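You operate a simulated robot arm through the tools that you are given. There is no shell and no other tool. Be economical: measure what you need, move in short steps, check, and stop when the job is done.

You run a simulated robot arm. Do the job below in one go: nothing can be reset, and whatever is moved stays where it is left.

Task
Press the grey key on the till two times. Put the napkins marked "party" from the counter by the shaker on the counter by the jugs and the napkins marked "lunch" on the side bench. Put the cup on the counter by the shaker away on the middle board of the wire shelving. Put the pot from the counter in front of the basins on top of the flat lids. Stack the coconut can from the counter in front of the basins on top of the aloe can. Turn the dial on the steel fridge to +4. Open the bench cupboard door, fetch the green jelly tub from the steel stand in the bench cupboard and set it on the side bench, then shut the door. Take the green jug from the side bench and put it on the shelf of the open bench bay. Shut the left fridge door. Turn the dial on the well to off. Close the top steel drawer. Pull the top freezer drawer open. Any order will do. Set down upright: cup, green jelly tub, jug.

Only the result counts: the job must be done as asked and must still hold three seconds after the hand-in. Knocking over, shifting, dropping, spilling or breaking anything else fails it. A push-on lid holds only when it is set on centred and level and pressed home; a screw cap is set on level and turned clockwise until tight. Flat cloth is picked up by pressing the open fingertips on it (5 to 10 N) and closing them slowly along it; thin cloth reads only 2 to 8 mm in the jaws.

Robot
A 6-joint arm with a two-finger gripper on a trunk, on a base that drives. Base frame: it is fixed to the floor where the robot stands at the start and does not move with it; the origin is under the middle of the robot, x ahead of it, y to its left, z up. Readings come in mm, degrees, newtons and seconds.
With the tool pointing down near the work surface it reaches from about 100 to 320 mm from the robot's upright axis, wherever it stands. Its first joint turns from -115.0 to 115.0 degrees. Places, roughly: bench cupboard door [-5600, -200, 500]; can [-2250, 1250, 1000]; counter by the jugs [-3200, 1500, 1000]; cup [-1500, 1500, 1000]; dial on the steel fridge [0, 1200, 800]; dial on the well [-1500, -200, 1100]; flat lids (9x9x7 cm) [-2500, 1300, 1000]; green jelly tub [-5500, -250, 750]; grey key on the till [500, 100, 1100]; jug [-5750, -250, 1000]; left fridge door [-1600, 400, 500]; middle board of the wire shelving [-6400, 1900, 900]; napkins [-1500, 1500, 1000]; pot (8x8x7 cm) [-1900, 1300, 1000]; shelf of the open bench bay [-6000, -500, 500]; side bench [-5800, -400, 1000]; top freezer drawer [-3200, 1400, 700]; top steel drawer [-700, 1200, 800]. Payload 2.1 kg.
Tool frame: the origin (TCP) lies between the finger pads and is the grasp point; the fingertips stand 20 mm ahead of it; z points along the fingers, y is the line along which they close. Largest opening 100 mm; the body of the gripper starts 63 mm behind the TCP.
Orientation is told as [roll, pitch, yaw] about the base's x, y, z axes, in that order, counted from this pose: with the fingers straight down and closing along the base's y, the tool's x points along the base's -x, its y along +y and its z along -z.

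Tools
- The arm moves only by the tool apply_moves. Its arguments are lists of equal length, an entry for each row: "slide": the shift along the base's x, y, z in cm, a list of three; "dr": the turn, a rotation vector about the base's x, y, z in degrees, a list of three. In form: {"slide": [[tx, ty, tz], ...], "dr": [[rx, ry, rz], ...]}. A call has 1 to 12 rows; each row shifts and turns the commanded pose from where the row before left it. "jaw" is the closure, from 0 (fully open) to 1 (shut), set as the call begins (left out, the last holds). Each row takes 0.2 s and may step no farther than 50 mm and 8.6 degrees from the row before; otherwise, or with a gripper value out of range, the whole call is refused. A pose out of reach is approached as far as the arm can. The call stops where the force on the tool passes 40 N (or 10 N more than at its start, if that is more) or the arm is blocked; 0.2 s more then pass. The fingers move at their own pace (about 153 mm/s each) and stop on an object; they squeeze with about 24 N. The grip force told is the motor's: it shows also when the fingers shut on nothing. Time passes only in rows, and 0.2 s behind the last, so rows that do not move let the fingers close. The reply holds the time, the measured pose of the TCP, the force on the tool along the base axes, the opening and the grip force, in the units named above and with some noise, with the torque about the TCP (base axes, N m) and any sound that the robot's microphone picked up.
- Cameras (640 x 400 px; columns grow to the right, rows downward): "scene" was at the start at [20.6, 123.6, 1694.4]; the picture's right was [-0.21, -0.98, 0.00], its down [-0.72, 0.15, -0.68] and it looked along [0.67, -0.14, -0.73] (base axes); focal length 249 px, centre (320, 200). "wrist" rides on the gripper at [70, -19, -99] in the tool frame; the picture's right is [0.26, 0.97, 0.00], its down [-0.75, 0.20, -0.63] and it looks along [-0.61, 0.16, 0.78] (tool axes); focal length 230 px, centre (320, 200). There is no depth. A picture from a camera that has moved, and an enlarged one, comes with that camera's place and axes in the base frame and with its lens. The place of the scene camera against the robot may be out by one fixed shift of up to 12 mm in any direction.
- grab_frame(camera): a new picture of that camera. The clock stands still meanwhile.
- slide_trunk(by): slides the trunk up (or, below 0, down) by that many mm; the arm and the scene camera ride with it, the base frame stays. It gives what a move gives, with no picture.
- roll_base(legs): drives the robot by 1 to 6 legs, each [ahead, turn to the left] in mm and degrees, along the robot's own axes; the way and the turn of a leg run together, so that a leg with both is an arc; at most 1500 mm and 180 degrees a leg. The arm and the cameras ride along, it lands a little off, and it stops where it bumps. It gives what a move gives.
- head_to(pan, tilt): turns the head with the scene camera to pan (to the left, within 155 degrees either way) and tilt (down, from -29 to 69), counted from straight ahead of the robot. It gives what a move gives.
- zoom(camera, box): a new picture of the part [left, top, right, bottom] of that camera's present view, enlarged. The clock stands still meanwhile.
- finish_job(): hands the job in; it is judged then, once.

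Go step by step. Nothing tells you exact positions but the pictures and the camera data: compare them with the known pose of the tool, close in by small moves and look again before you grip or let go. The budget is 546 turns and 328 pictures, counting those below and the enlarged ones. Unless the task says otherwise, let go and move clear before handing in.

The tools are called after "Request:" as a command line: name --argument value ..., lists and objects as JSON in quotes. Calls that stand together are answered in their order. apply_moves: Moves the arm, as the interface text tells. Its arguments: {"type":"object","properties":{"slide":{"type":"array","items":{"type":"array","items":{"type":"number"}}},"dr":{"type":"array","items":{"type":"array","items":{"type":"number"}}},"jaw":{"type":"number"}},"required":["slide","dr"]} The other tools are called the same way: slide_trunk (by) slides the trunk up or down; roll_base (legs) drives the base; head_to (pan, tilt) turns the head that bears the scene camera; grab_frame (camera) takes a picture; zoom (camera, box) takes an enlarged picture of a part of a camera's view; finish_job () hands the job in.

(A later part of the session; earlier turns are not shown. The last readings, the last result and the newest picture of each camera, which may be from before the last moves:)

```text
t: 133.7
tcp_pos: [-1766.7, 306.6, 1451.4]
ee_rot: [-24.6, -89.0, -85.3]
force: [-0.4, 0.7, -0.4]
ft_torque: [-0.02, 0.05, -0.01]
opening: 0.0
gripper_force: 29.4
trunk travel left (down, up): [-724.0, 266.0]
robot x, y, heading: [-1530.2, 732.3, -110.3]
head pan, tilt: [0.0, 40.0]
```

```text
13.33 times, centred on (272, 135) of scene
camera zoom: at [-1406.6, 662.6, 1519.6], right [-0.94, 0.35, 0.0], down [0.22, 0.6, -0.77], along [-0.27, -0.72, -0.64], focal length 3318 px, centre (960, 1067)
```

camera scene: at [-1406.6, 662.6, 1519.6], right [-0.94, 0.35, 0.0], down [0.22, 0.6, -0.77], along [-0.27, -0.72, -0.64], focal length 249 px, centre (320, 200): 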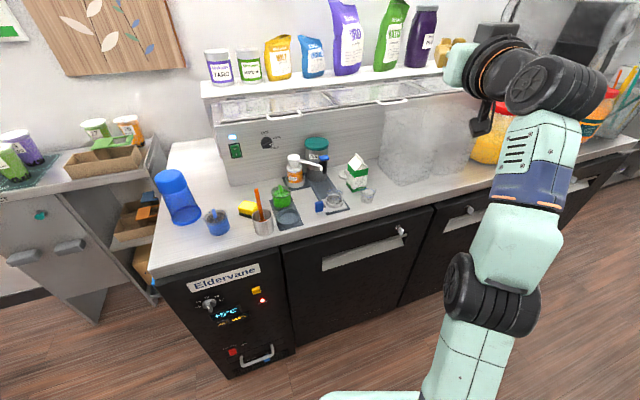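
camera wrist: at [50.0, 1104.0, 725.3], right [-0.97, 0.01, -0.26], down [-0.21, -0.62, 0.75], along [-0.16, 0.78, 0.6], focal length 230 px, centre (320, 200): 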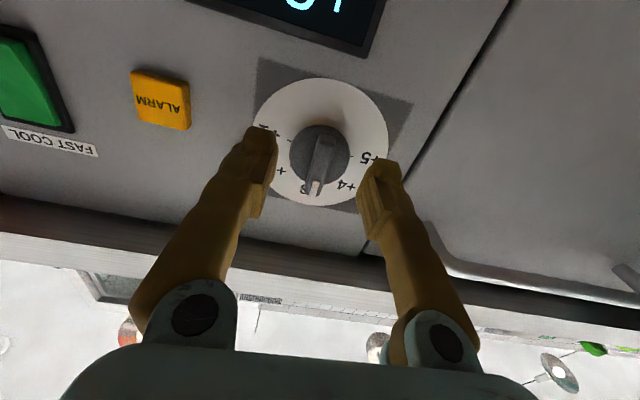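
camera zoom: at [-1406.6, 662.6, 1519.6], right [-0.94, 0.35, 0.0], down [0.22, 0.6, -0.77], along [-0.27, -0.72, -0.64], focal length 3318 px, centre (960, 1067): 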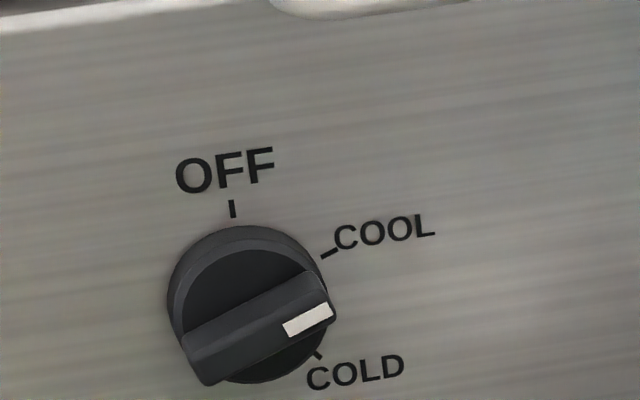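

Well dial at roughly [-1520, -240, 1070], currently at COOL; OFF is 60° counter-clockwise. I face the counter squarely and test how far the level tool reaches.

Request:
roll_base --legs '[[0, 20]]'

Request:
apply_moves --slide '[[0, -4, -3], [0, -4, -3], [0, -4, -3], [0, -4, -3], [0, -4, -3], [0, -4, -3]]' --dr '[[0, 0, 0], [0, 0, 0], [0, 0, 0], [0, 0, 0], [0, 0, 0], [0, 0, 0]]'

Request:
grab_frame --camera "scene"

```text
t: 135.2
tcp_pos: [-1606.1, 250.7, 1451.0]
ee_rot: [-24.3, -89.0, -65.7]
force: [0.2, 0.1, 0.7]
ft_torque: [-0.03, -0.01, 0.0]
opening: 0.1
gripper_force: 29.7
trunk travel left (down, up): [-724.0, 266.0]
robot x, y, heading: [-1531.7, 734.3, -90.2]
head pan, tilt: [0.0, 40.0]
```

```text
t: 136.6
tcp_pos: [-1618.2, 69.2, 1244.4]
ee_rot: [-24.4, -89.0, -65.7]
force: [-0.5, -0.2, -0.2]
ft_torque: [-0.01, 0.03, -0.01]
opening: 0.1
gripper_force: 29.0
out of reach, approached as far as the arm can: row 3, 4, 5, 6
trunk travel left (down, up): [-724.0, 266.0]
robot x, y, heading: [-1530.5, 732.1, -90.0]
head pan, tilt: [0.0, 40.0]
```

```text
265 pictures are left
camera scene: at [-1389.2, 707.4, 1519.6], right [-1.0, 0.0, 0.0], down [0.0, 0.64, -0.77], along [0.0, -0.77, -0.64], focal length 249 px, centre (320, 200)
```

scene: 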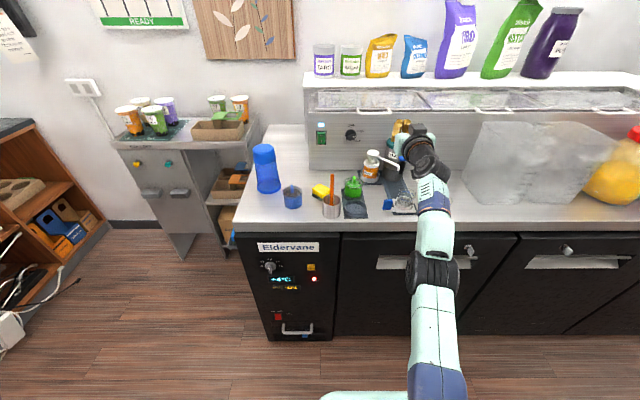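

The arm reaches ~670 mm here, plenty. I move to x −1517 and roll the tool 120° so the camera stays on top and the jaws suit the knob's bar.

Request:
apply_moves --slide '[[1.7, 2, 0], [1.7, 2, 0], [1.7, 2, 0], [1.7, 2, 0], [1.7, 2, 0], [1.7, 0, 0], [0, 0, 0], [0, 0, 0], [0, 0, 0], [0, 0, 0], [0, 0, 0], [0, 0, 0]]' --dr '[[0, 8.5, 0], [0, 8.5, 0], [0, 8.5, 0], [0, 8.5, 0], [0, 8.5, 0], [0, 8.5, 0], [0, 8.5, 0], [0, 8.5, 0], [0, 8.5, 0], [0, 8.5, 0], [0, 8.5, 0], [0, 8.5, 0]]' --jaw 0.5

Request:
apply_moves --slide '[[0, 0, -2], [0, 0, -2], [0, 0, -2]]' --dr '[[0, 6, 0], [0, 6, 0], [0, 6, 0]]'

Request:
grab_frame --camera "wrist"

Request:
grab_frame --camera "scene"

```text
t: 139.2
tcp_pos: [-1525.8, 83.0, 1288.5]
ee_rot: [-90.2, 12.7, -0.9]
force: [0.3, -0.3, 0.6]
ft_torque: [0.02, 0.01, -0.01]
opening: 49.8
gripper_force: 0.1
out of reach, approached as far as the arm can: row 1, 2, 3, 4, 5
trunk travel left (down, up): [-724.0, 266.0]
robot x, y, heading: [-1530.7, 731.4, -90.4]
head pan, tilt: [0.0, 40.0]
```

```text
t: 140.0
tcp_pos: [-1527.6, 60.0, 1238.1]
ee_rot: [-90.6, 30.5, -1.0]
force: [0.3, 0.1, -0.1]
ft_torque: [0.0, -0.02, 0.01]
opening: 50.0
gripper_force: 0.0
out of reach, approached as far as the arm can: row 1, 2, 3
trunk travel left (down, up): [-724.0, 266.0]
robot x, y, heading: [-1531.2, 729.6, -90.4]
head pan, tilt: [0.0, 40.0]
```

```text
264 pictures are left
camera wrist: at [-1574.6, 159.3, 1287.7], right [-0.71, 0.0, -0.7], down [0.55, 0.62, -0.56], along [0.43, -0.79, -0.44], focal length 230 px, centre (320, 200)
```

wrist: 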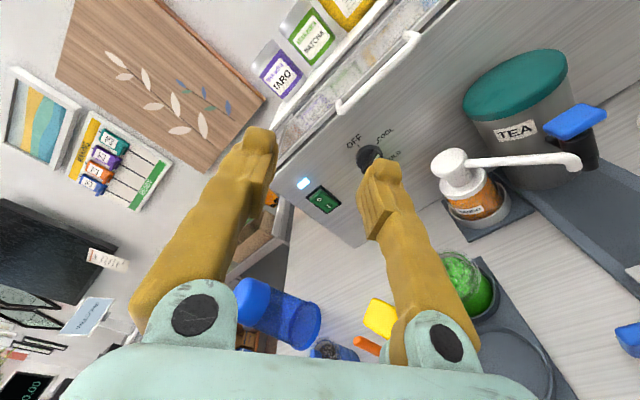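

```text
263 pictures are left
camera scene: at [-1389.3, 708.2, 1519.6], right [-1.0, 0.0, 0.0], down [0.0, 0.64, -0.77], along [0.0, -0.77, -0.64], focal length 249 px, centre (320, 200)
```

scene: 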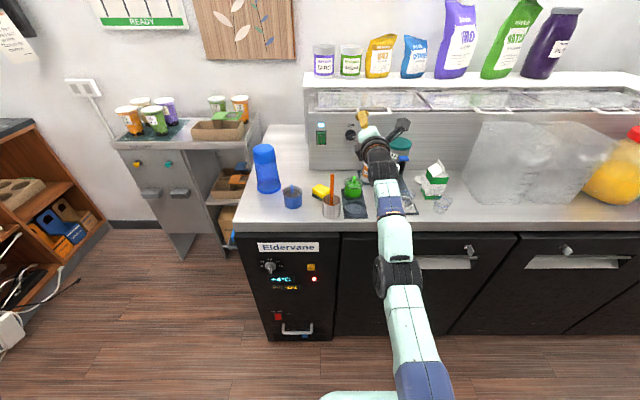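

Dial triangulates to about [-1507, -180, 1106]. I drive 170 ahead, keeping the tool high, then look.

Request:
roll_base --legs '[[170, 0]]'

Request:
grab_frame --camera "wrist"

Request:
grab_frame --camera "scene"

```text
t: 141.5
tcp_pos: [-1527.4, -109.8, 1238.2]
ee_rot: [-90.5, 30.4, -1.1]
force: [-0.2, -0.4, 0.3]
ft_torque: [0.04, 0.01, -0.02]
opening: 50.1
gripper_force: 0.1
trunk travel left (down, up): [-724.0, 266.0]
robot x, y, heading: [-1534.7, 563.1, -90.3]
head pan, tilt: [0.0, 40.0]
```

```text
262 pictures are left
camera wrist: at [-1575.6, -10.4, 1288.3], right [-0.71, 0.0, -0.7], down [0.55, 0.62, -0.56], along [0.43, -0.79, -0.44], focal length 230 px, centre (320, 200)
```

wrist: 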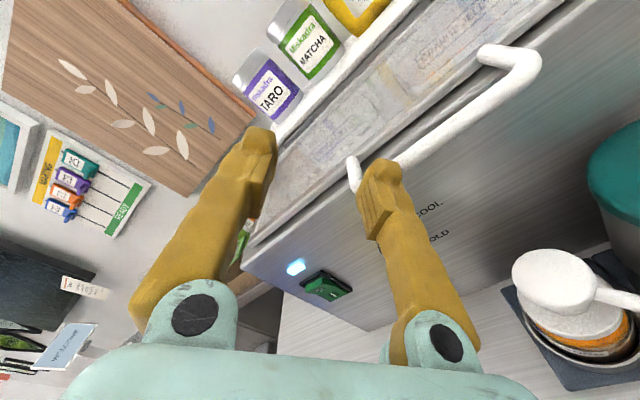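

```text
261 pictures are left
camera scene: at [-1390.1, 538.6, 1519.6], right [-1.0, 0.0, 0.0], down [0.0, 0.64, -0.77], along [0.0, -0.77, -0.64], focal length 249 px, centre (320, 200)
```

scene: 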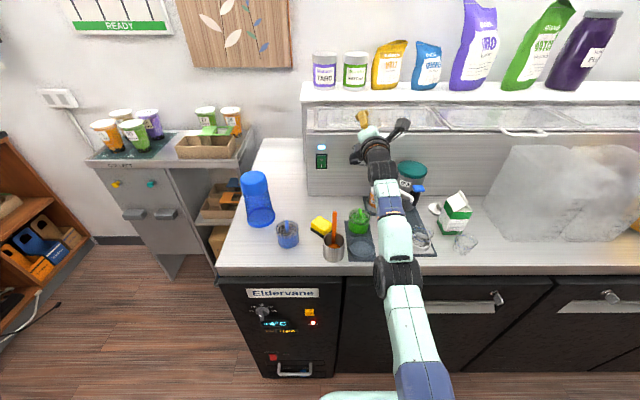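

Lower the tool to the dial's height while pulling back a bit.

Request:
apply_moves --slide '[[0.5, 2, -2], [0.5, 2, -2.5], [0.5, 0, -2.5], [0.5, 0, -2.5], [0, 0, -2]]' --dr '[[0, 0, 0], [0, 0, 0], [0, 0, 0], [0, 0, 0], [0, 0, 0]]'

Request:
grab_frame --camera "wrist"

```text
t: 142.7
tcp_pos: [-1508.3, -128.0, 1149.5]
ee_rot: [-91.5, 30.1, -1.5]
force: [-6.4, -5.1, 24.3]
ft_torque: [-0.36, 0.29, -0.34]
opening: 39.7
gripper_force: 0.1
out of reach, approached as far as the arm can: row 1, 2, 3, 4, 5
trunk travel left (down, up): [-724.0, 266.0]
robot x, y, heading: [-1533.5, 564.9, -90.4]
head pan, tilt: [0.0, 40.0]
```

```text
260 pictures are left
camera wrist: at [-1556.9, -28.0, 1198.5], right [-0.71, -0.01, -0.7], down [0.56, 0.61, -0.57], along [0.43, -0.79, -0.43], focal length 230 px, centre (320, 200)
```

wrist: 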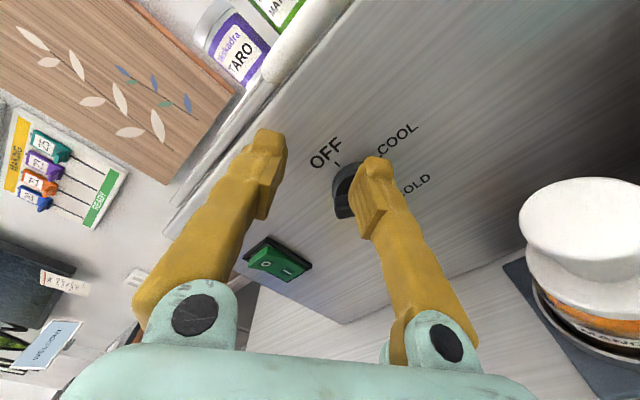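

The lower finger rests on the knob (24 N). I lift off, then reverse the base 60 mm to keep the arm posture.

Request:
apply_moves --slide '[[0, 0, 1], [0, 0, 1], [0, 0, 1]]' --dr '[[0, 0, 0], [0, 0, 0], [0, 0, 0]]'

Request:
roll_base --legs '[[-70, 0]]'

Request:
grab_frame --camera "wrist"

```text
t: 143.5
tcp_pos: [-1505.0, -130.8, 1171.6]
ee_rot: [-90.4, 30.5, -1.0]
force: [-0.6, 0.9, 0.4]
ft_torque: [0.01, 0.03, 0.02]
opening: 49.9
gripper_force: 0.0
trunk travel left (down, up): [-724.0, 266.0]
robot x, y, heading: [-1532.7, 564.0, -90.2]
head pan, tilt: [0.0, 40.0]
```

```text
t: 144.5
tcp_pos: [-1504.9, -73.4, 1165.5]
ee_rot: [-89.9, 30.4, -0.7]
force: [-0.1, -1.0, 0.2]
ft_torque: [0.02, 0.02, -0.01]
opening: 50.0
gripper_force: 0.0
trunk travel left (down, up): [-724.0, 266.0]
robot x, y, heading: [-1533.0, 632.7, -90.0]
head pan, tilt: [0.0, 40.0]
```

```text
259 pictures are left
camera wrist: at [-1553.2, 25.7, 1215.2], right [-0.71, 0.01, -0.7], down [0.56, 0.62, -0.55], along [0.43, -0.78, -0.45], focal length 230 px, centre (320, 200)
```

wrist: 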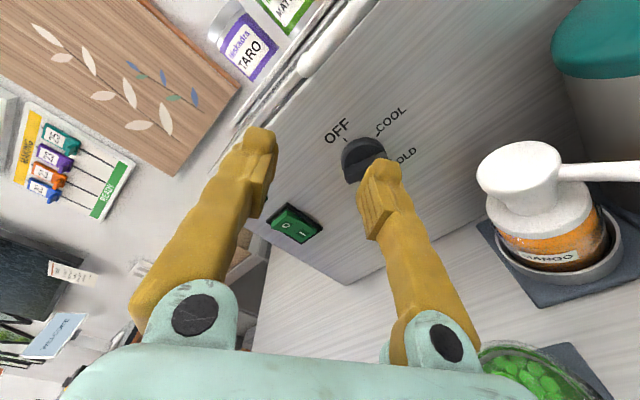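

I lower the trunk by 58 mm so the tool comes level with the dial in the same posture, then check.

Request:
slide_trunk --by -58

Request:
apply_moves --slide '[[-0.4, 0, 0]]' --dr '[[0, 0, 0]]'

Request:
grab_frame --camera "wrist"

Request:
zoom --camera "scene" --box '[290, 80, 450, 180]'

```text
t: 145.5
tcp_pos: [-1505.1, -61.1, 1112.0]
ee_rot: [-90.5, 30.4, -1.1]
force: [-0.4, -0.6, 0.2]
ft_torque: [0.01, 0.0, 0.05]
opening: 50.0
gripper_force: 0.1
trunk travel left (down, up): [-666.0, 324.0]
robot x, y, heading: [-1531.3, 633.2, -90.3]
head pan, tilt: [0.0, 40.0]
```

```text
t: 145.9
tcp_pos: [-1508.9, -61.9, 1113.7]
ee_rot: [-90.5, 30.4, -1.0]
force: [-0.2, 0.9, 0.4]
ft_torque: [0.03, -0.03, -0.05]
opening: 49.8
gripper_force: 0.2
trunk travel left (down, up): [-666.0, 324.0]
robot x, y, heading: [-1530.4, 637.1, -90.3]
head pan, tilt: [0.0, 40.0]
```

```text
258 pictures are left
camera wrist: at [-1557.6, 38.3, 1163.1], right [-0.71, 0.0, -0.7], down [0.56, 0.62, -0.56], along [0.43, -0.79, -0.44], focal length 230 px, centre (320, 200)
```

wrist: 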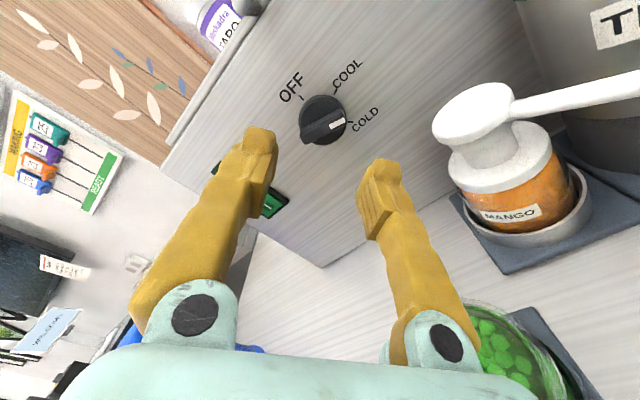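

```text
4.00 times, centred on (370, 130) of scene
camera zoom: at [-1390.1, 608.5, 1461.7], right [-1.0, 0.01, 0.0], down [0.0, 0.64, -0.77], along [0.0, -0.77, -0.64], focal length 995 px, centre (120, 480)
```

zoom: 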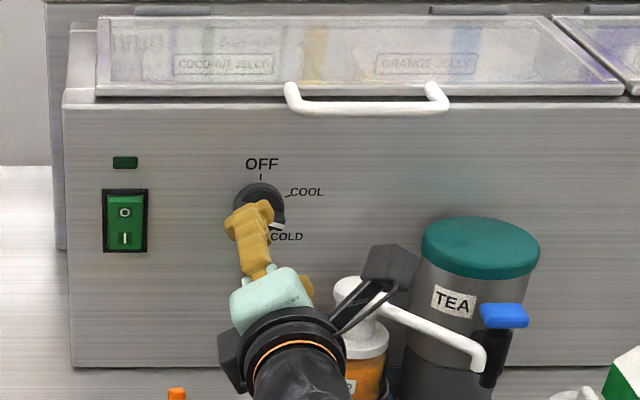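

The lamp looks dark and the pointer seems moved to COLD after my touch. I zoom in.

Request:
zoom --camera "wrist" --box '[256, 60, 400, 150]'

Request:
zoom --camera "scene" --box '[310, 110, 374, 150]'

```text
4.44 times, centred on (328, 105) of wrist
camera zoom: at [-1557.6, 38.3, 1163.1], right [-0.71, 0.0, -0.7], down [0.56, 0.62, -0.56], along [0.43, -0.79, -0.44], focal length 1022 px, centre (284, 622)
```

zoom: 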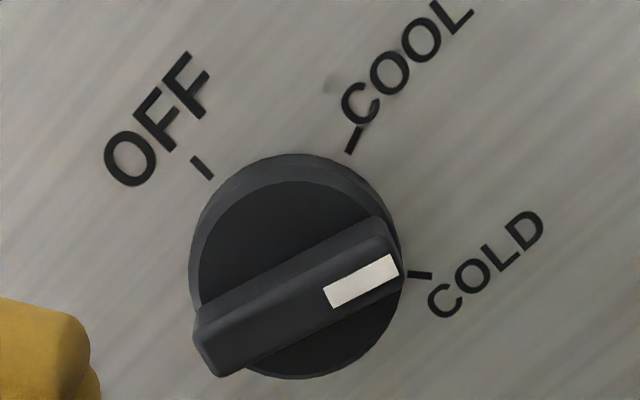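

```text
10.00 times, centred on (342, 130) of scene
camera zoom: at [-1390.1, 608.5, 1461.7], right [-1.0, 0.01, 0.0], down [0.0, 0.64, -0.77], along [0.0, -0.77, -0.64], focal length 2489 px, centre (100, 900)
```

zoom: 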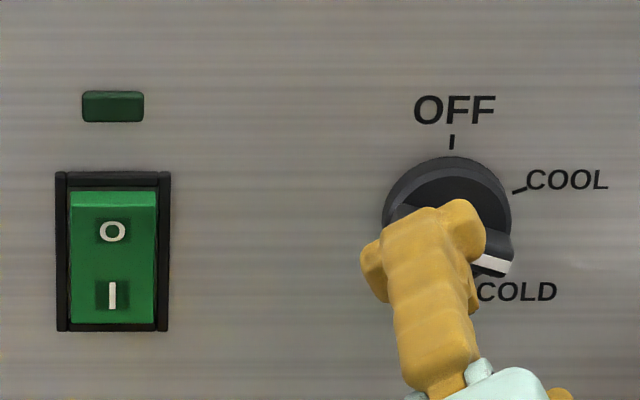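

Pointer now stands about 106° clockwise of OFF (marks at 0/70/140). I roll the tool back 30° to suit the bar, then advance.

Request:
apply_moves --slide '[[0, 0, -0.15], [0, 0, -0.15], [0, 0, -0.15], [0, 0, -0.15]]' --dr '[[0, -7.5, 0], [0, -7.5, 0], [0, -7.5, 0], [0, -7.5, 0]]'

Request:
roll_base --legs '[[45, 0]]'

Request:
grab_frame --camera "wrist"

Request:
zoom --camera "scene" --box '[290, 80, 450, 180]'

```text
t: 146.9
tcp_pos: [-1509.1, -61.0, 1107.6]
ee_rot: [-89.9, 0.3, -1.0]
force: [-1.4, 0.7, -0.6]
ft_torque: [0.03, 0.0, 0.02]
opening: 49.9
gripper_force: 0.0
trunk travel left (down, up): [-666.0, 324.0]
robot x, y, heading: [-1531.8, 634.2, -90.3]
head pan, tilt: [0.0, 40.0]
```

```text
t: 147.8
tcp_pos: [-1508.3, -98.3, 1115.4]
ee_rot: [-90.5, 0.4, -0.9]
force: [1.0, 0.3, 0.0]
ft_torque: [0.03, -0.03, 0.01]
opening: 49.9
gripper_force: 0.1
trunk travel left (down, up): [-666.0, 324.0]
robot x, y, heading: [-1533.1, 590.5, -90.3]
head pan, tilt: [0.0, 40.0]
```

```text
254 pictures are left
camera wrist: at [-1575.5, 1.3, 1131.6], right [-0.26, 0.0, -0.96], down [0.76, 0.62, -0.21], along [0.59, -0.79, -0.16], focal length 230 px, centre (320, 200)
```

wrist: 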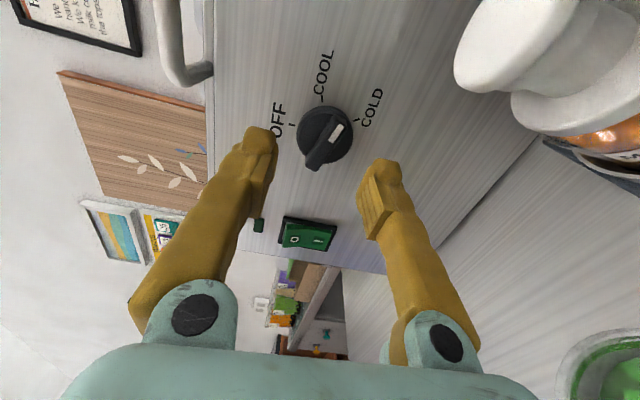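

```text
4.00 times, centred on (370, 130) of scene
camera zoom: at [-1390.0, 573.2, 1461.9], right [-1.0, 0.01, 0.0], down [0.0, 0.64, -0.77], along [0.0, -0.77, -0.64], focal length 995 px, centre (120, 480)
```

zoom: 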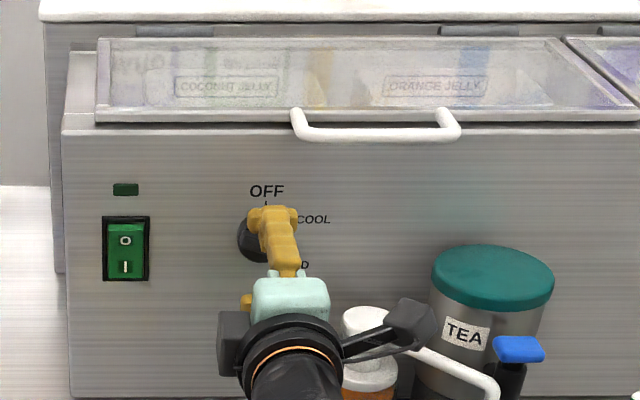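

Lower 8 mm with the trunk and drive in 35 mm.

Request:
slide_trunk --by -8

Request:
roll_base --legs '[[32, 0]]'

Request:
grab_frame --camera "wrist"

Request:
zoom --camera "scene" --box '[290, 80, 450, 180]'

```text
t: 148.4
tcp_pos: [-1508.7, -105.7, 1101.5]
ee_rot: [-90.1, 0.4, -0.9]
force: [1.1, 1.0, 0.8]
ft_torque: [0.03, 0.03, 0.02]
opening: 50.0
gripper_force: 0.1
trunk travel left (down, up): [-658.0, 332.0]
robot x, y, heading: [-1532.1, 589.9, -90.3]
head pan, tilt: [0.0, 40.0]
```

```text
t: 149.2
tcp_pos: [-1508.2, -136.5, 1103.3]
ee_rot: [-90.1, 0.3, -0.9]
force: [0.2, 6.7, -3.5]
ft_torque: [-0.14, -0.01, 0.02]
opening: 48.0
gripper_force: 0.0
trunk travel left (down, up): [-658.0, 332.0]
robot x, y, heading: [-1533.3, 557.4, -90.2]
head pan, tilt: [0.0, 40.0]
```

```text
252 pictures are left
camera wrist: at [-1575.6, -36.9, 1120.0], right [-0.27, 0.0, -0.96], down [0.76, 0.62, -0.21], along [0.59, -0.79, -0.17], focal length 230 px, centre (320, 200)
```

wrist: 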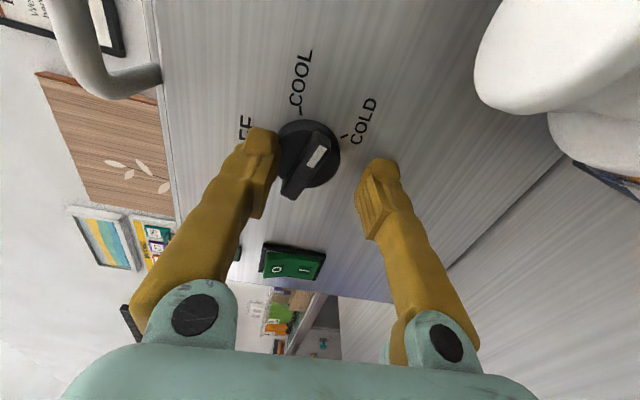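

```text
4.00 times, centred on (370, 130) of scene
camera zoom: at [-1390.1, 533.2, 1453.6], right [-1.0, 0.01, 0.0], down [0.0, 0.64, -0.77], along [0.0, -0.77, -0.64], focal length 995 px, centre (120, 480)
```

zoom: 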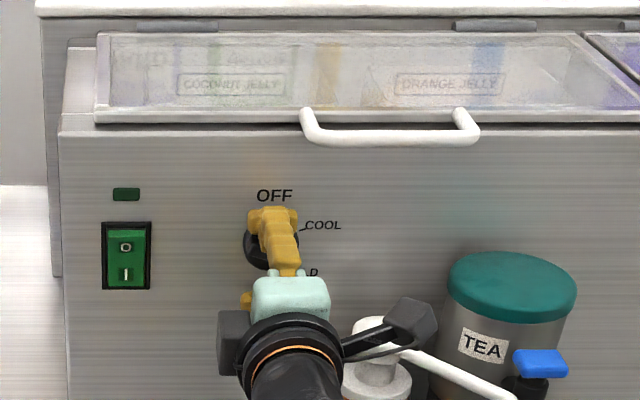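

The upper finger touches the knob's rim; the tool is ~8 mm low. I raise the trunk 8 mm and recheck.

Request:
roll_base --legs '[[-12, 0]]'

Request:
slide_trunk --by 8

Request:
grab_frame --camera "wrist"

```text
t: 149.9
tcp_pos: [-1509.4, -127.2, 1100.4]
ee_rot: [-90.0, 0.3, -0.8]
force: [0.0, 0.4, -0.8]
ft_torque: [-0.05, 0.01, 0.01]
opening: 50.0
gripper_force: 0.1
trunk travel left (down, up): [-658.0, 332.0]
robot x, y, heading: [-1531.2, 567.8, -90.4]
head pan, tilt: [0.0, 40.0]
```

```text
t: 150.5
tcp_pos: [-1508.7, -126.7, 1108.8]
ee_rot: [-90.0, 0.4, -1.0]
force: [0.4, -0.2, 0.6]
ft_torque: [-0.04, 0.0, -0.03]
opening: 50.1
gripper_force: 0.0
trunk travel left (down, up): [-666.0, 324.0]
robot x, y, heading: [-1534.6, 571.7, -90.3]
head pan, tilt: [0.0, 40.0]
```

```text
250 pictures are left
camera wrist: at [-1575.6, -26.3, 1127.1], right [-0.26, 0.0, -0.96], down [0.76, 0.62, -0.21], along [0.59, -0.79, -0.17], focal length 230 px, centre (320, 200)
```

wrist: 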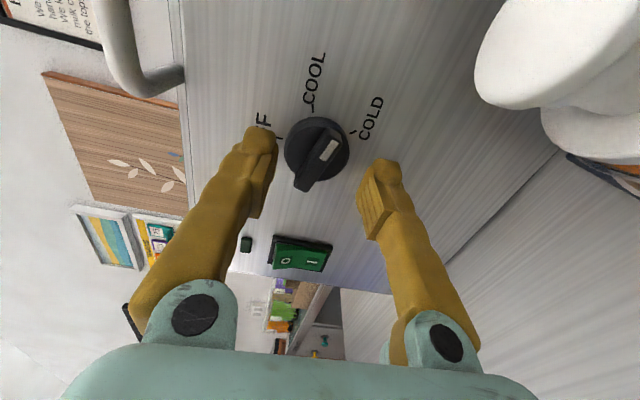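

Centred now. Advance 20 mm and close on the bar.

Request:
roll_base --legs '[[20, 0]]'

Request:
apply_moves --slide '[[0, 0, 0], [0, 0, 0], [0, 0, 0]]' --dr '[[0, 0, 0], [0, 0, 0], [0, 0, 0]]' --jaw 1

Request:
grab_frame --camera "wrist"

```text
t: 151.3
tcp_pos: [-1509.0, -146.2, 1110.0]
ee_rot: [-90.0, 0.4, -0.9]
force: [-0.5, -0.1, -0.3]
ft_torque: [0.0, -0.01, 0.01]
opening: 50.0
gripper_force: 0.1
trunk travel left (down, up): [-666.0, 324.0]
robot x, y, heading: [-1528.9, 550.7, -90.2]
head pan, tilt: [0.0, 40.0]
```

```text
t: 152.1
tcp_pos: [-1508.2, -146.0, 1112.5]
ee_rot: [-90.3, 0.5, -0.8]
force: [1.1, -18.7, 23.9]
ft_torque: [-0.26, 0.08, 0.13]
opening: 40.8
gripper_force: 44.8
trunk travel left (down, up): [-666.0, 324.0]
robot x, y, heading: [-1535.2, 548.5, -90.2]
head pan, tilt: [0.0, 40.0]
```

```text
249 pictures are left
camera wrist: at [-1575.4, -46.6, 1129.1], right [-0.27, 0.0, -0.96], down [0.76, 0.62, -0.21], along [0.6, -0.79, -0.16], focal length 230 px, centre (320, 200)
```

wrist: 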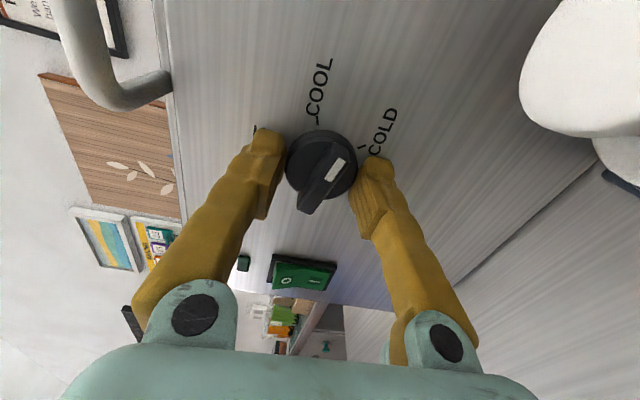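

The jaws hold the knob's disc (41 mm). Try turning with that grip.

Request:
apply_moves --slide '[[0, 0, 0], [0, 0, 0], [0, 0, 0], [0, 0, 0], [0, 0, 0], [0, 0, 0]]' --dr '[[0, 7, 0], [0, 7, 0], [0, 7, 0], [0, 7, 0], [0, 7, 0], [0, 7, 0]]'

Request:
grab_frame --camera "wrist"

```text
t: 153.5
tcp_pos: [-1509.4, -147.5, 1109.6]
ee_rot: [-90.9, 42.6, -1.3]
force: [0.1, -16.0, 22.8]
ft_torque: [-0.2, 0.09, 0.13]
opening: 40.7
gripper_force: 45.0
trunk travel left (down, up): [-666.0, 324.0]
robot x, y, heading: [-1533.0, 548.8, -90.5]
head pan, tilt: [0.0, 40.0]
```

```text
248 pictures are left
camera wrist: at [-1545.8, -46.3, 1168.1], right [-0.84, 0.0, -0.54], down [0.42, 0.62, -0.66], along [0.33, -0.79, -0.52], focal length 230 px, centre (320, 200)
```

wrist: 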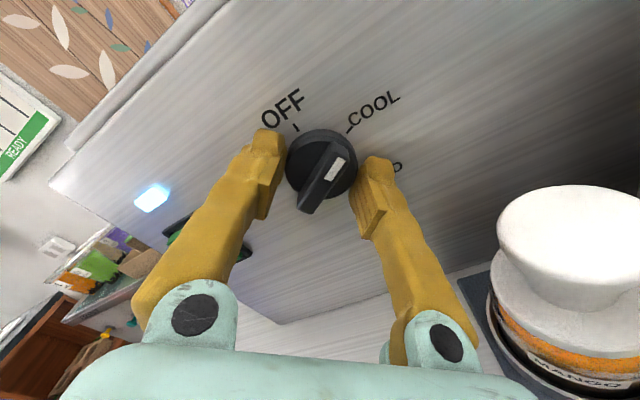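

The knob follows (lamp lit again near COOL). Turn on to OFF.

Request:
apply_moves --slide '[[0, 0, 0], [0, 0, 0], [0, 0, 0], [0, 0, 0], [0, 0, 0], [0, 0, 0], [0, 0, 0], [0, 0, 0], [0, 0, 0]]' --dr '[[0, 7, 0], [0, 7, 0], [0, 7, 0], [0, 7, 0], [0, 7, 0], [0, 7, 0], [0, 7, 0], [0, 7, 0], [0, 6, 0]]'

Request:
grab_frame --camera "wrist"

Request:
zoom --camera "scene" --box '[290, 80, 450, 180]'

```text
t: 155.5
tcp_pos: [-1511.6, -146.1, 1108.1]
ee_rot: [93.2, 75.7, -176.9]
force: [-7.4, -2.6, 5.5]
ft_torque: [-0.13, -0.29, -0.22]
opening: 40.6
gripper_force: 45.0
trunk travel left (down, up): [-666.0, 324.0]
robot x, y, heading: [-1536.7, 550.6, -90.6]
head pan, tilt: [0.0, 40.0]
```

```text
247 pictures are left
camera wrist: at [-1476.2, -46.5, 1169.1], right [-0.87, 0.0, 0.49], down [-0.38, 0.62, -0.69], along [-0.31, -0.79, -0.54], focal length 230 px, centre (320, 200)
```

wrist: 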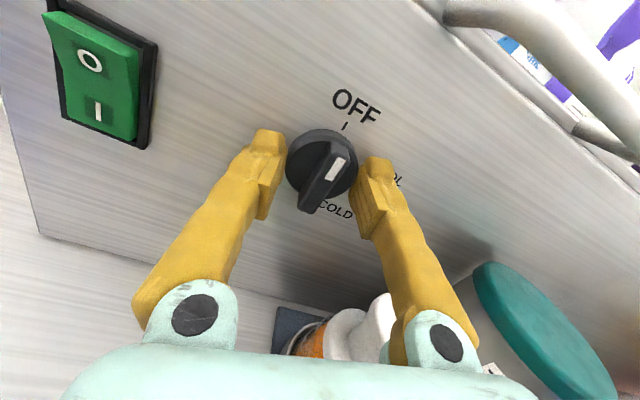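

```text
4.00 times, centred on (370, 130) of scene
camera zoom: at [-1393.7, 523.8, 1461.9], right [-1.0, 0.01, 0.0], down [0.01, 0.64, -0.77], along [0.0, -0.77, -0.64], focal length 995 px, centre (120, 480)
```

zoom: 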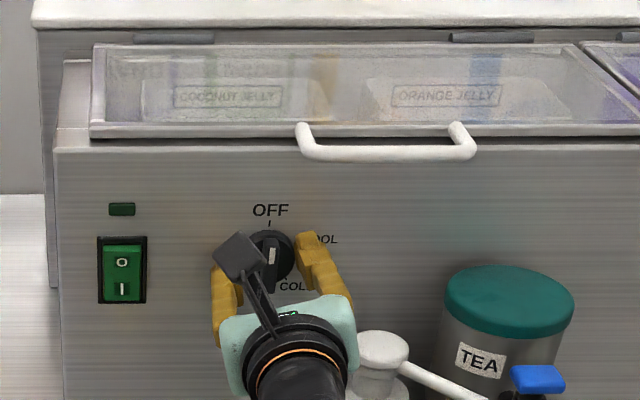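

Pointer at OFF, lamp out. Release, back off and verify.

Request:
apply_moves --slide '[[0, 0, 0], [0, 0, 0]]' --dr '[[0, 0, 0], [0, 0, 0]]' --jaw 0.4

Request:
roll_base --legs '[[-80, 0]]'

Request:
zoom --camera "wrist" --box '[240, 60, 400, 160]'

```text
t: 156.1
tcp_pos: [-1509.3, -146.3, 1108.7]
ee_rot: [93.3, 75.6, -176.6]
force: [0.8, -0.7, -0.3]
ft_torque: [0.01, 0.01, 0.01]
opening: 59.8
gripper_force: 0.2
trunk travel left (down, up): [-666.0, 324.0]
robot x, y, heading: [-1532.2, 549.7, -90.4]
head pan, tilt: [0.0, 40.0]
```

```text
t: 157.2
tcp_pos: [-1509.1, -72.0, 1106.0]
ee_rot: [92.8, 75.7, -177.1]
force: [-0.1, 0.1, -0.5]
ft_torque: [-0.06, 0.02, 0.03]
opening: 59.6
gripper_force: 0.0
trunk travel left (down, up): [-666.0, 324.0]
robot x, y, heading: [-1534.7, 628.6, -90.3]
head pan, tilt: [0.0, 40.0]
```

```text
4.00 times, centred on (320, 110) of wrist
camera zoom: at [-1472.5, 29.8, 1167.4], right [-0.87, 0.0, 0.49], down [-0.38, 0.62, -0.68], along [-0.31, -0.78, -0.54], focal length 920 px, centre (320, 560)
```

zoom: 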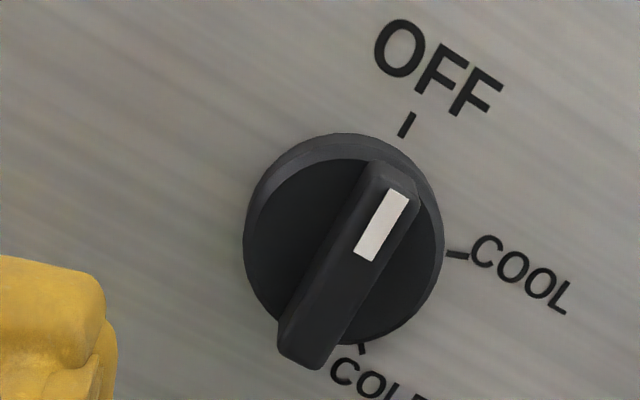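

OFF confirmed (bar vertical). I reverse into the corridor and unwind the tool roll.

Request:
roll_base --legs '[[-230, 0]]'

Request:
apply_moves --slide '[[0, 0, 1.5], [0, 0, 1.5], [0, 0, 1.5], [0, 0, 1.5], [0, 0, 1.5], [0, 0, 1.5], [0, 0, 1.5], [0, 0, 1.5], [0, 0, 0], [0, 0, 0], [0, 0, 0], [0, 0, 0]]' --dr '[[0, -8.5, 0], [0, -8.5, 0], [0, -8.5, 0], [0, -8.5, 0], [0, -8.5, 0], [0, -8.5, 0], [0, -8.5, 0], [0, -8.5, 0], [0, -8.5, 0], [0, -8.5, 0], [0, -8.5, 0], [0, -8.5, 0]]'

Request:
apply_moves --slide '[[0, 2, 1], [0, 2, 1], [0, 2, 1], [0, 2, 1], [0, 2, 1], [0, 2, 1]]' --dr '[[0, -8.5, 0], [0, -8.5, 0], [0, -8.5, 0], [0, -8.5, 0], [0, -8.5, 0], [0, -4.5, 0]]'

```text
t: 158.9
tcp_pos: [-1507.9, 162.9, 1109.9]
ee_rot: [93.6, 75.6, -176.4]
force: [-0.2, -0.2, 0.0]
ft_torque: [0.04, -0.02, -0.03]
opening: 60.0
gripper_force: 0.0
trunk travel left (down, up): [-666.0, 324.0]
robot x, y, heading: [-1531.6, 860.7, -90.3]
head pan, tilt: [0.0, 40.0]
```

```text
t: 161.5
tcp_pos: [-1485.2, 196.3, 1210.5]
ee_rot: [-90.0, 2.2, -0.8]
force: [-0.3, -0.1, -0.2]
ft_torque: [-0.01, 0.03, -0.03]
opening: 59.9
gripper_force: 0.1
out of reach, approached as far as the arm can: row 2, 3, 4, 5, 6, 7, 8
trunk travel left (down, up): [-666.0, 324.0]
robot x, y, heading: [-1531.0, 861.6, -90.3]
head pan, tilt: [0.0, 40.0]
```

```text
t: 162.9
tcp_pos: [-1484.0, 319.8, 1271.2]
ee_rot: [-89.1, -44.7, -1.2]
force: [1.2, 0.4, 0.1]
ft_torque: [-0.02, -0.02, -0.02]
opening: 60.0
gripper_force: 0.0
trunk travel left (down, up): [-666.0, 324.0]
robot x, y, heading: [-1532.8, 861.7, -90.6]
head pan, tilt: [0.0, 40.0]
```

Request:
apply_moves --slide '[[0, 2, 1], [0, 2, 1], [0, 2, 1], [0, 2, 1], [0, 2, 1], [0, 1, 1]]' --dr '[[0, -7.5, 0], [0, -7.5, 0], [0, -7.5, 0], [0, -7.5, 0], [0, -7.5, 0], [0, -7.5, 0]]'

Request:
apply_moves --slide '[[0, 1, 0], [0, 1, 0], [0, 1, 0], [0, 1, 0], [0, 1, 0], [0, 1, 0], [0, 1, 0], [0, 1, 0], [0, 1, 0], [0, 0, 0], [0, 0, 0]]' --dr '[[8.2, 0, 0], [8.2, 0, 0], [8.2, 0, 0], [8.2, 0, 0], [8.2, 0, 0], [8.2, 0, 0], [8.2, 0, 0], [8.2, 0, 0], [8.2, 0, 0], [8.2, 0, 0], [8, 0, 0]]'

Request:
grab_frame --camera "scene"

```text
t: 164.3
tcp_pos: [-1483.9, 427.7, 1329.2]
ee_rot: [-18.6, -89.0, -71.2]
force: [-0.2, 0.7, 0.9]
ft_torque: [-0.02, 0.02, 0.01]
opening: 59.9
gripper_force: 0.0
trunk travel left (down, up): [-666.0, 324.0]
robot x, y, heading: [-1530.8, 858.6, -90.6]
head pan, tilt: [0.0, 40.0]
```

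```text
t: 166.7
tcp_pos: [-1501.3, 580.8, 1135.7]
ee_rot: [0.1, 0.9, -89.5]
force: [0.6, -0.2, 0.2]
ft_torque: [0.04, 0.02, 0.0]
opening: 60.1
gripper_force: 0.1
out of reach, approached as far as the arm can: row 4, 5, 6, 7, 8, 9, 10, 11
trunk travel left (down, up): [-666.0, 324.0]
robot x, y, heading: [-1530.4, 862.3, -90.4]
head pan, tilt: [0.0, 40.0]
```

```text
244 pictures are left
camera scene: at [-1388.6, 832.4, 1461.6], right [-1.0, 0.01, 0.0], down [0.0, 0.64, -0.77], along [-0.01, -0.77, -0.64], focal length 249 px, centre (320, 200)
```

scene: 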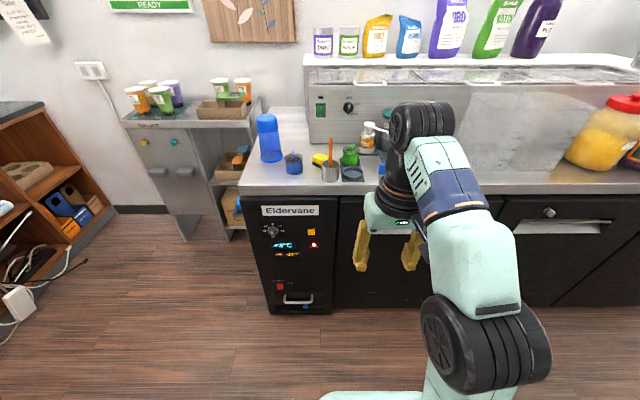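

The tool points down again. I move back toward the aisle's middle, turn to face the other counter and look.

Request:
slide_trunk --by 200

Request:
roll_base --legs '[[280, 0], [0, 180]]'

Request:
grab_frame --camera "scene"

```text
t: 168.9
tcp_pos: [-1499.3, 580.3, 1336.3]
ee_rot: [0.0, 0.7, -89.6]
force: [0.1, 0.0, -0.4]
ft_torque: [-0.03, 0.0, 0.01]
opening: 60.1
gripper_force: 0.1
trunk travel left (down, up): [-866.0, 124.0]
robot x, y, heading: [-1535.8, 859.8, -90.4]
head pan, tilt: [0.0, 40.0]
```

```text
t: 178.2
tcp_pos: [-1564.0, 856.0, 1335.5]
ee_rot: [0.0, 0.8, 90.5]
force: [-0.4, 0.0, 0.3]
ft_torque: [0.0, 0.04, -0.02]
opening: 60.0
gripper_force: 0.0
trunk travel left (down, up): [-866.0, 124.0]
robot x, y, heading: [-1535.4, 577.4, 89.6]
head pan, tilt: [0.0, 40.0]
```

```text
243 pictures are left
camera scene: at [-1670.0, 603.7, 1661.6], right [1.0, -0.01, 0.0], down [0.0, -0.64, -0.77], along [0.0, 0.77, -0.64], focal length 249 px, centre (320, 200)
```

scene: 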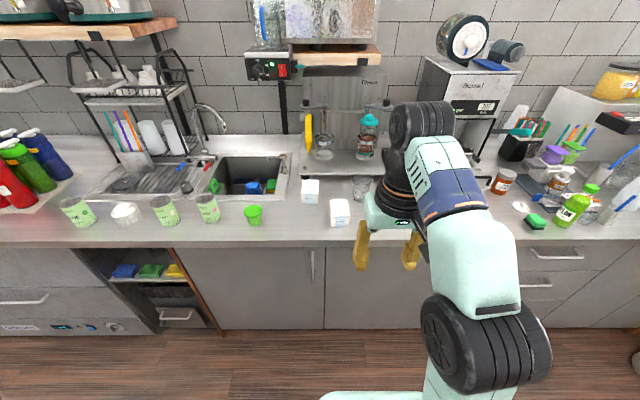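

Excellent overview. I zoom in on the two work areas.

Request:
zoom --camera "scene" --box '[280, 150, 408, 230]'

Request:
zoom --camera "scene" --box '[40, 140, 296, 300]'

```text
5.00 times, centred on (344, 190) of scene
camera zoom: at [-1670.0, 603.7, 1661.6], right [1.0, -0.01, 0.0], down [0.0, -0.64, -0.77], along [0.0, 0.77, -0.64], focal length 1244 px, centre (200, 250)
```

zoom: 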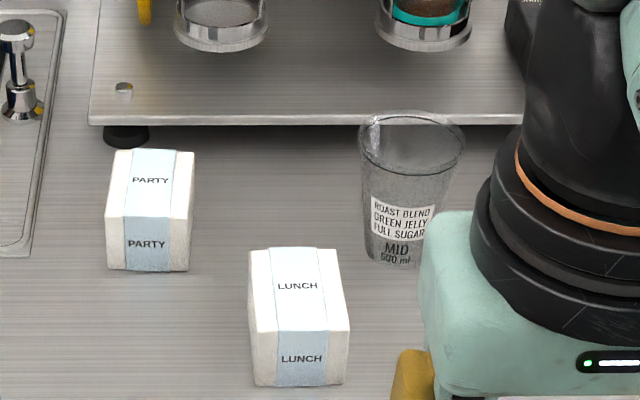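

```text
2.50 times, centred on (168, 220) of scene
camera zoom: at [-1670.0, 603.7, 1661.6], right [1.0, -0.01, 0.0], down [0.0, -0.64, -0.77], along [0.0, 0.77, -0.64], focal length 622 px, centre (700, 150)
```

zoom: 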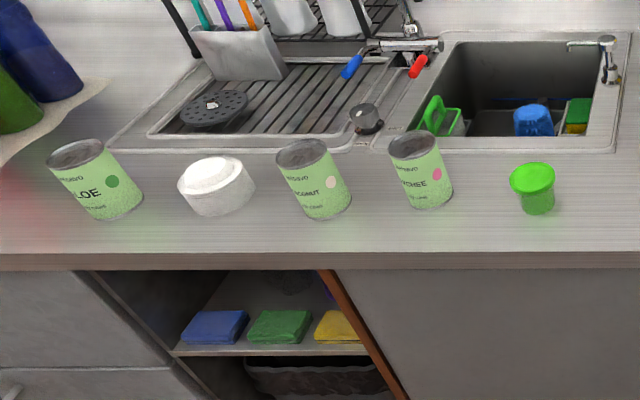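

PARTY and LUNCH packs, the glass cup, and further left aloe can, flat lids, coconut can, lychee can, green pot are identified. I drive closer and tilt the tool 40° forward to look from above the packs.

Request:
roll_base --legs '[[360, 0]]'

Request:
apply_moves --slide '[[0, 2, 0], [0, 2, 0], [0, 2, -1], [0, 2, -1], [0, 2, -1]]' --dr '[[8, 0, 0], [8, 0, 0], [8, 0, 0], [8, 0, 0], [8, 0, 0]]' --jaw 0

Request:
grab_frame --camera "scene"

Request:
grab_frame --camera "wrist"

```text
t: 180.5
tcp_pos: [-1559.9, 1213.3, 1336.0]
ee_rot: [0.0, 0.9, 90.4]
force: [0.1, -0.3, 0.3]
ft_torque: [0.04, -0.01, 0.02]
opening: 60.2
gripper_force: 0.0
trunk travel left (down, up): [-866.0, 124.0]
robot x, y, heading: [-1530.8, 936.8, 89.6]
head pan, tilt: [0.0, 40.0]
```

```text
t: 181.7
tcp_pos: [-1560.8, 1315.1, 1305.7]
ee_rot: [-0.2, -39.2, 90.5]
force: [-0.2, 0.5, 0.3]
ft_torque: [-0.02, 0.0, 0.01]
opening: 99.9
gripper_force: 0.1
trunk travel left (down, up): [-866.0, 124.0]
robot x, y, heading: [-1530.2, 936.3, 89.8]
head pan, tilt: [0.0, 40.0]
```

```text
240 pictures are left
camera scene: at [-1667.2, 962.9, 1661.6], right [1.0, -0.01, 0.0], down [-0.01, -0.64, -0.77], along [0.01, 0.77, -0.64], focal length 249 px, centre (320, 200)
```

scene: 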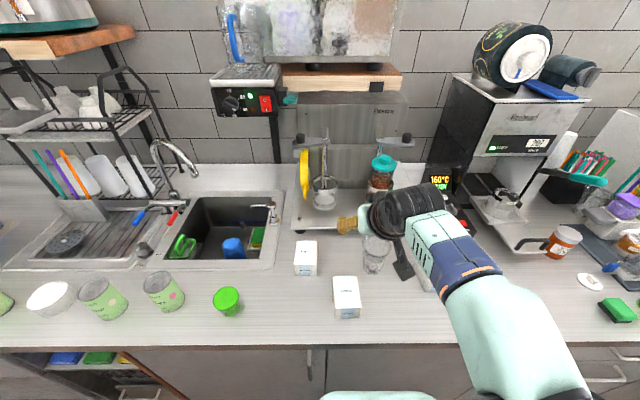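

```text
239 pictures are left
camera wrist: at [-1540.2, 1198.2, 1337.3], right [-0.96, -0.2, -0.17], down [-0.2, 0.18, 0.96], along [-0.17, 0.96, -0.22], focal length 230 px, centre (320, 200)
```

wrist: 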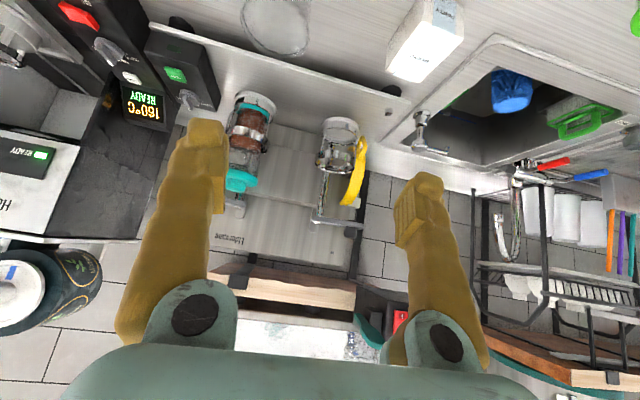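

Let me zoom in on the packs and cup from this closer view.

Request:
zoom --camera "scene" --box '[270, 220, 430, 320]'

```text
4.00 times, centred on (350, 270) of scene
camera zoom: at [-1667.2, 962.9, 1661.6], right [1.0, -0.01, 0.0], down [-0.01, -0.64, -0.77], along [0.01, 0.77, -0.64], focal length 995 px, centre (200, -80)
```

zoom: 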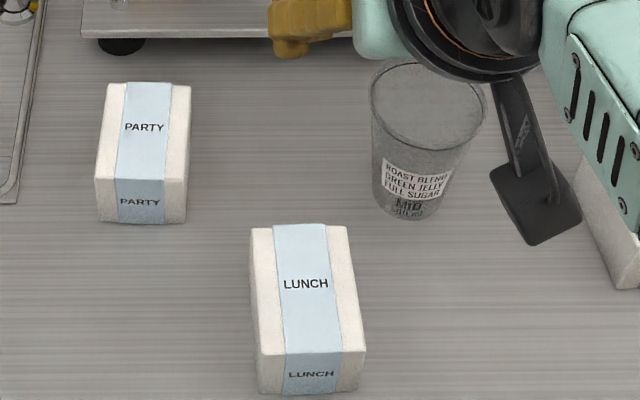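

Positions solved: LUNCH centre ≈ [-1590, 1339, 973] (70 wide, 96 deep, 64 high), PARTY ≈ [-1706, 1476], cup ≈ [-1496, 1455] with top at 1068, counter top ≈ 943. I move in on LUNCH.

Request:
roll_base --legs '[[40, 0]]'

Request:
apply_moves --slide '[[-1, -1, -4], [-1, -1, -4], [-1, -1, -4], [0, -1, -4], [0, 0, -4]]' --dr '[[0, 0, 0], [0, 0, 0], [0, 0, 0], [0, 0, 0], [0, 0, 0]]'

Request:
grab_frame --camera "wrist"

Request:
grab_frame --camera "scene"

```text
t: 182.6
tcp_pos: [-1559.5, 1345.4, 1309.7]
ee_rot: [-0.2, -39.8, 90.4]
force: [-0.4, 0.2, 0.3]
ft_torque: [0.03, -0.02, 0.02]
opening: 99.9
gripper_force: 0.1
trunk travel left (down, up): [-866.0, 124.0]
robot x, y, heading: [-1529.0, 974.2, 89.5]
head pan, tilt: [0.0, 40.0]
```

```text
t: 183.8
tcp_pos: [-1599.0, 1332.0, 1112.7]
ee_rot: [-0.3, -38.8, 90.5]
force: [-0.9, 0.2, 0.4]
ft_torque: [-0.04, -0.02, -0.03]
opening: 99.9
gripper_force: 0.0
out of reach, approached as far as the arm can: row 4, 5
trunk travel left (down, up): [-866.0, 124.0]
robot x, y, heading: [-1532.3, 975.1, 89.2]
head pan, tilt: [0.0, 40.0]
```

```text
237 pictures are left
camera wrist: at [-1579.1, 1214.8, 1144.2], right [-0.96, -0.2, -0.17], down [-0.2, 0.19, 0.96], along [-0.17, 0.96, -0.22], focal length 230 px, centre (320, 200)
```

wrist: 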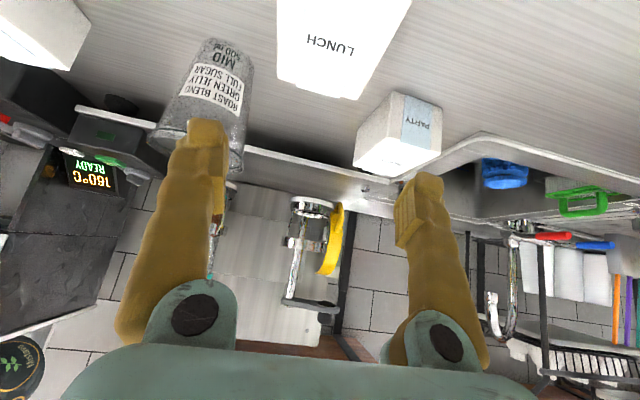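

```text
236 pictures are left
camera scene: at [-1668.0, 1004.4, 1661.5], right [1.0, -0.01, 0.0], down [0.0, -0.64, -0.77], along [0.01, 0.77, -0.64], focal length 249 px, centre (320, 200)
```

scene: 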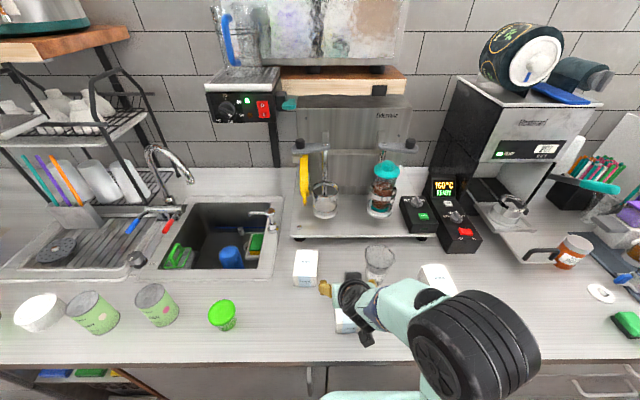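

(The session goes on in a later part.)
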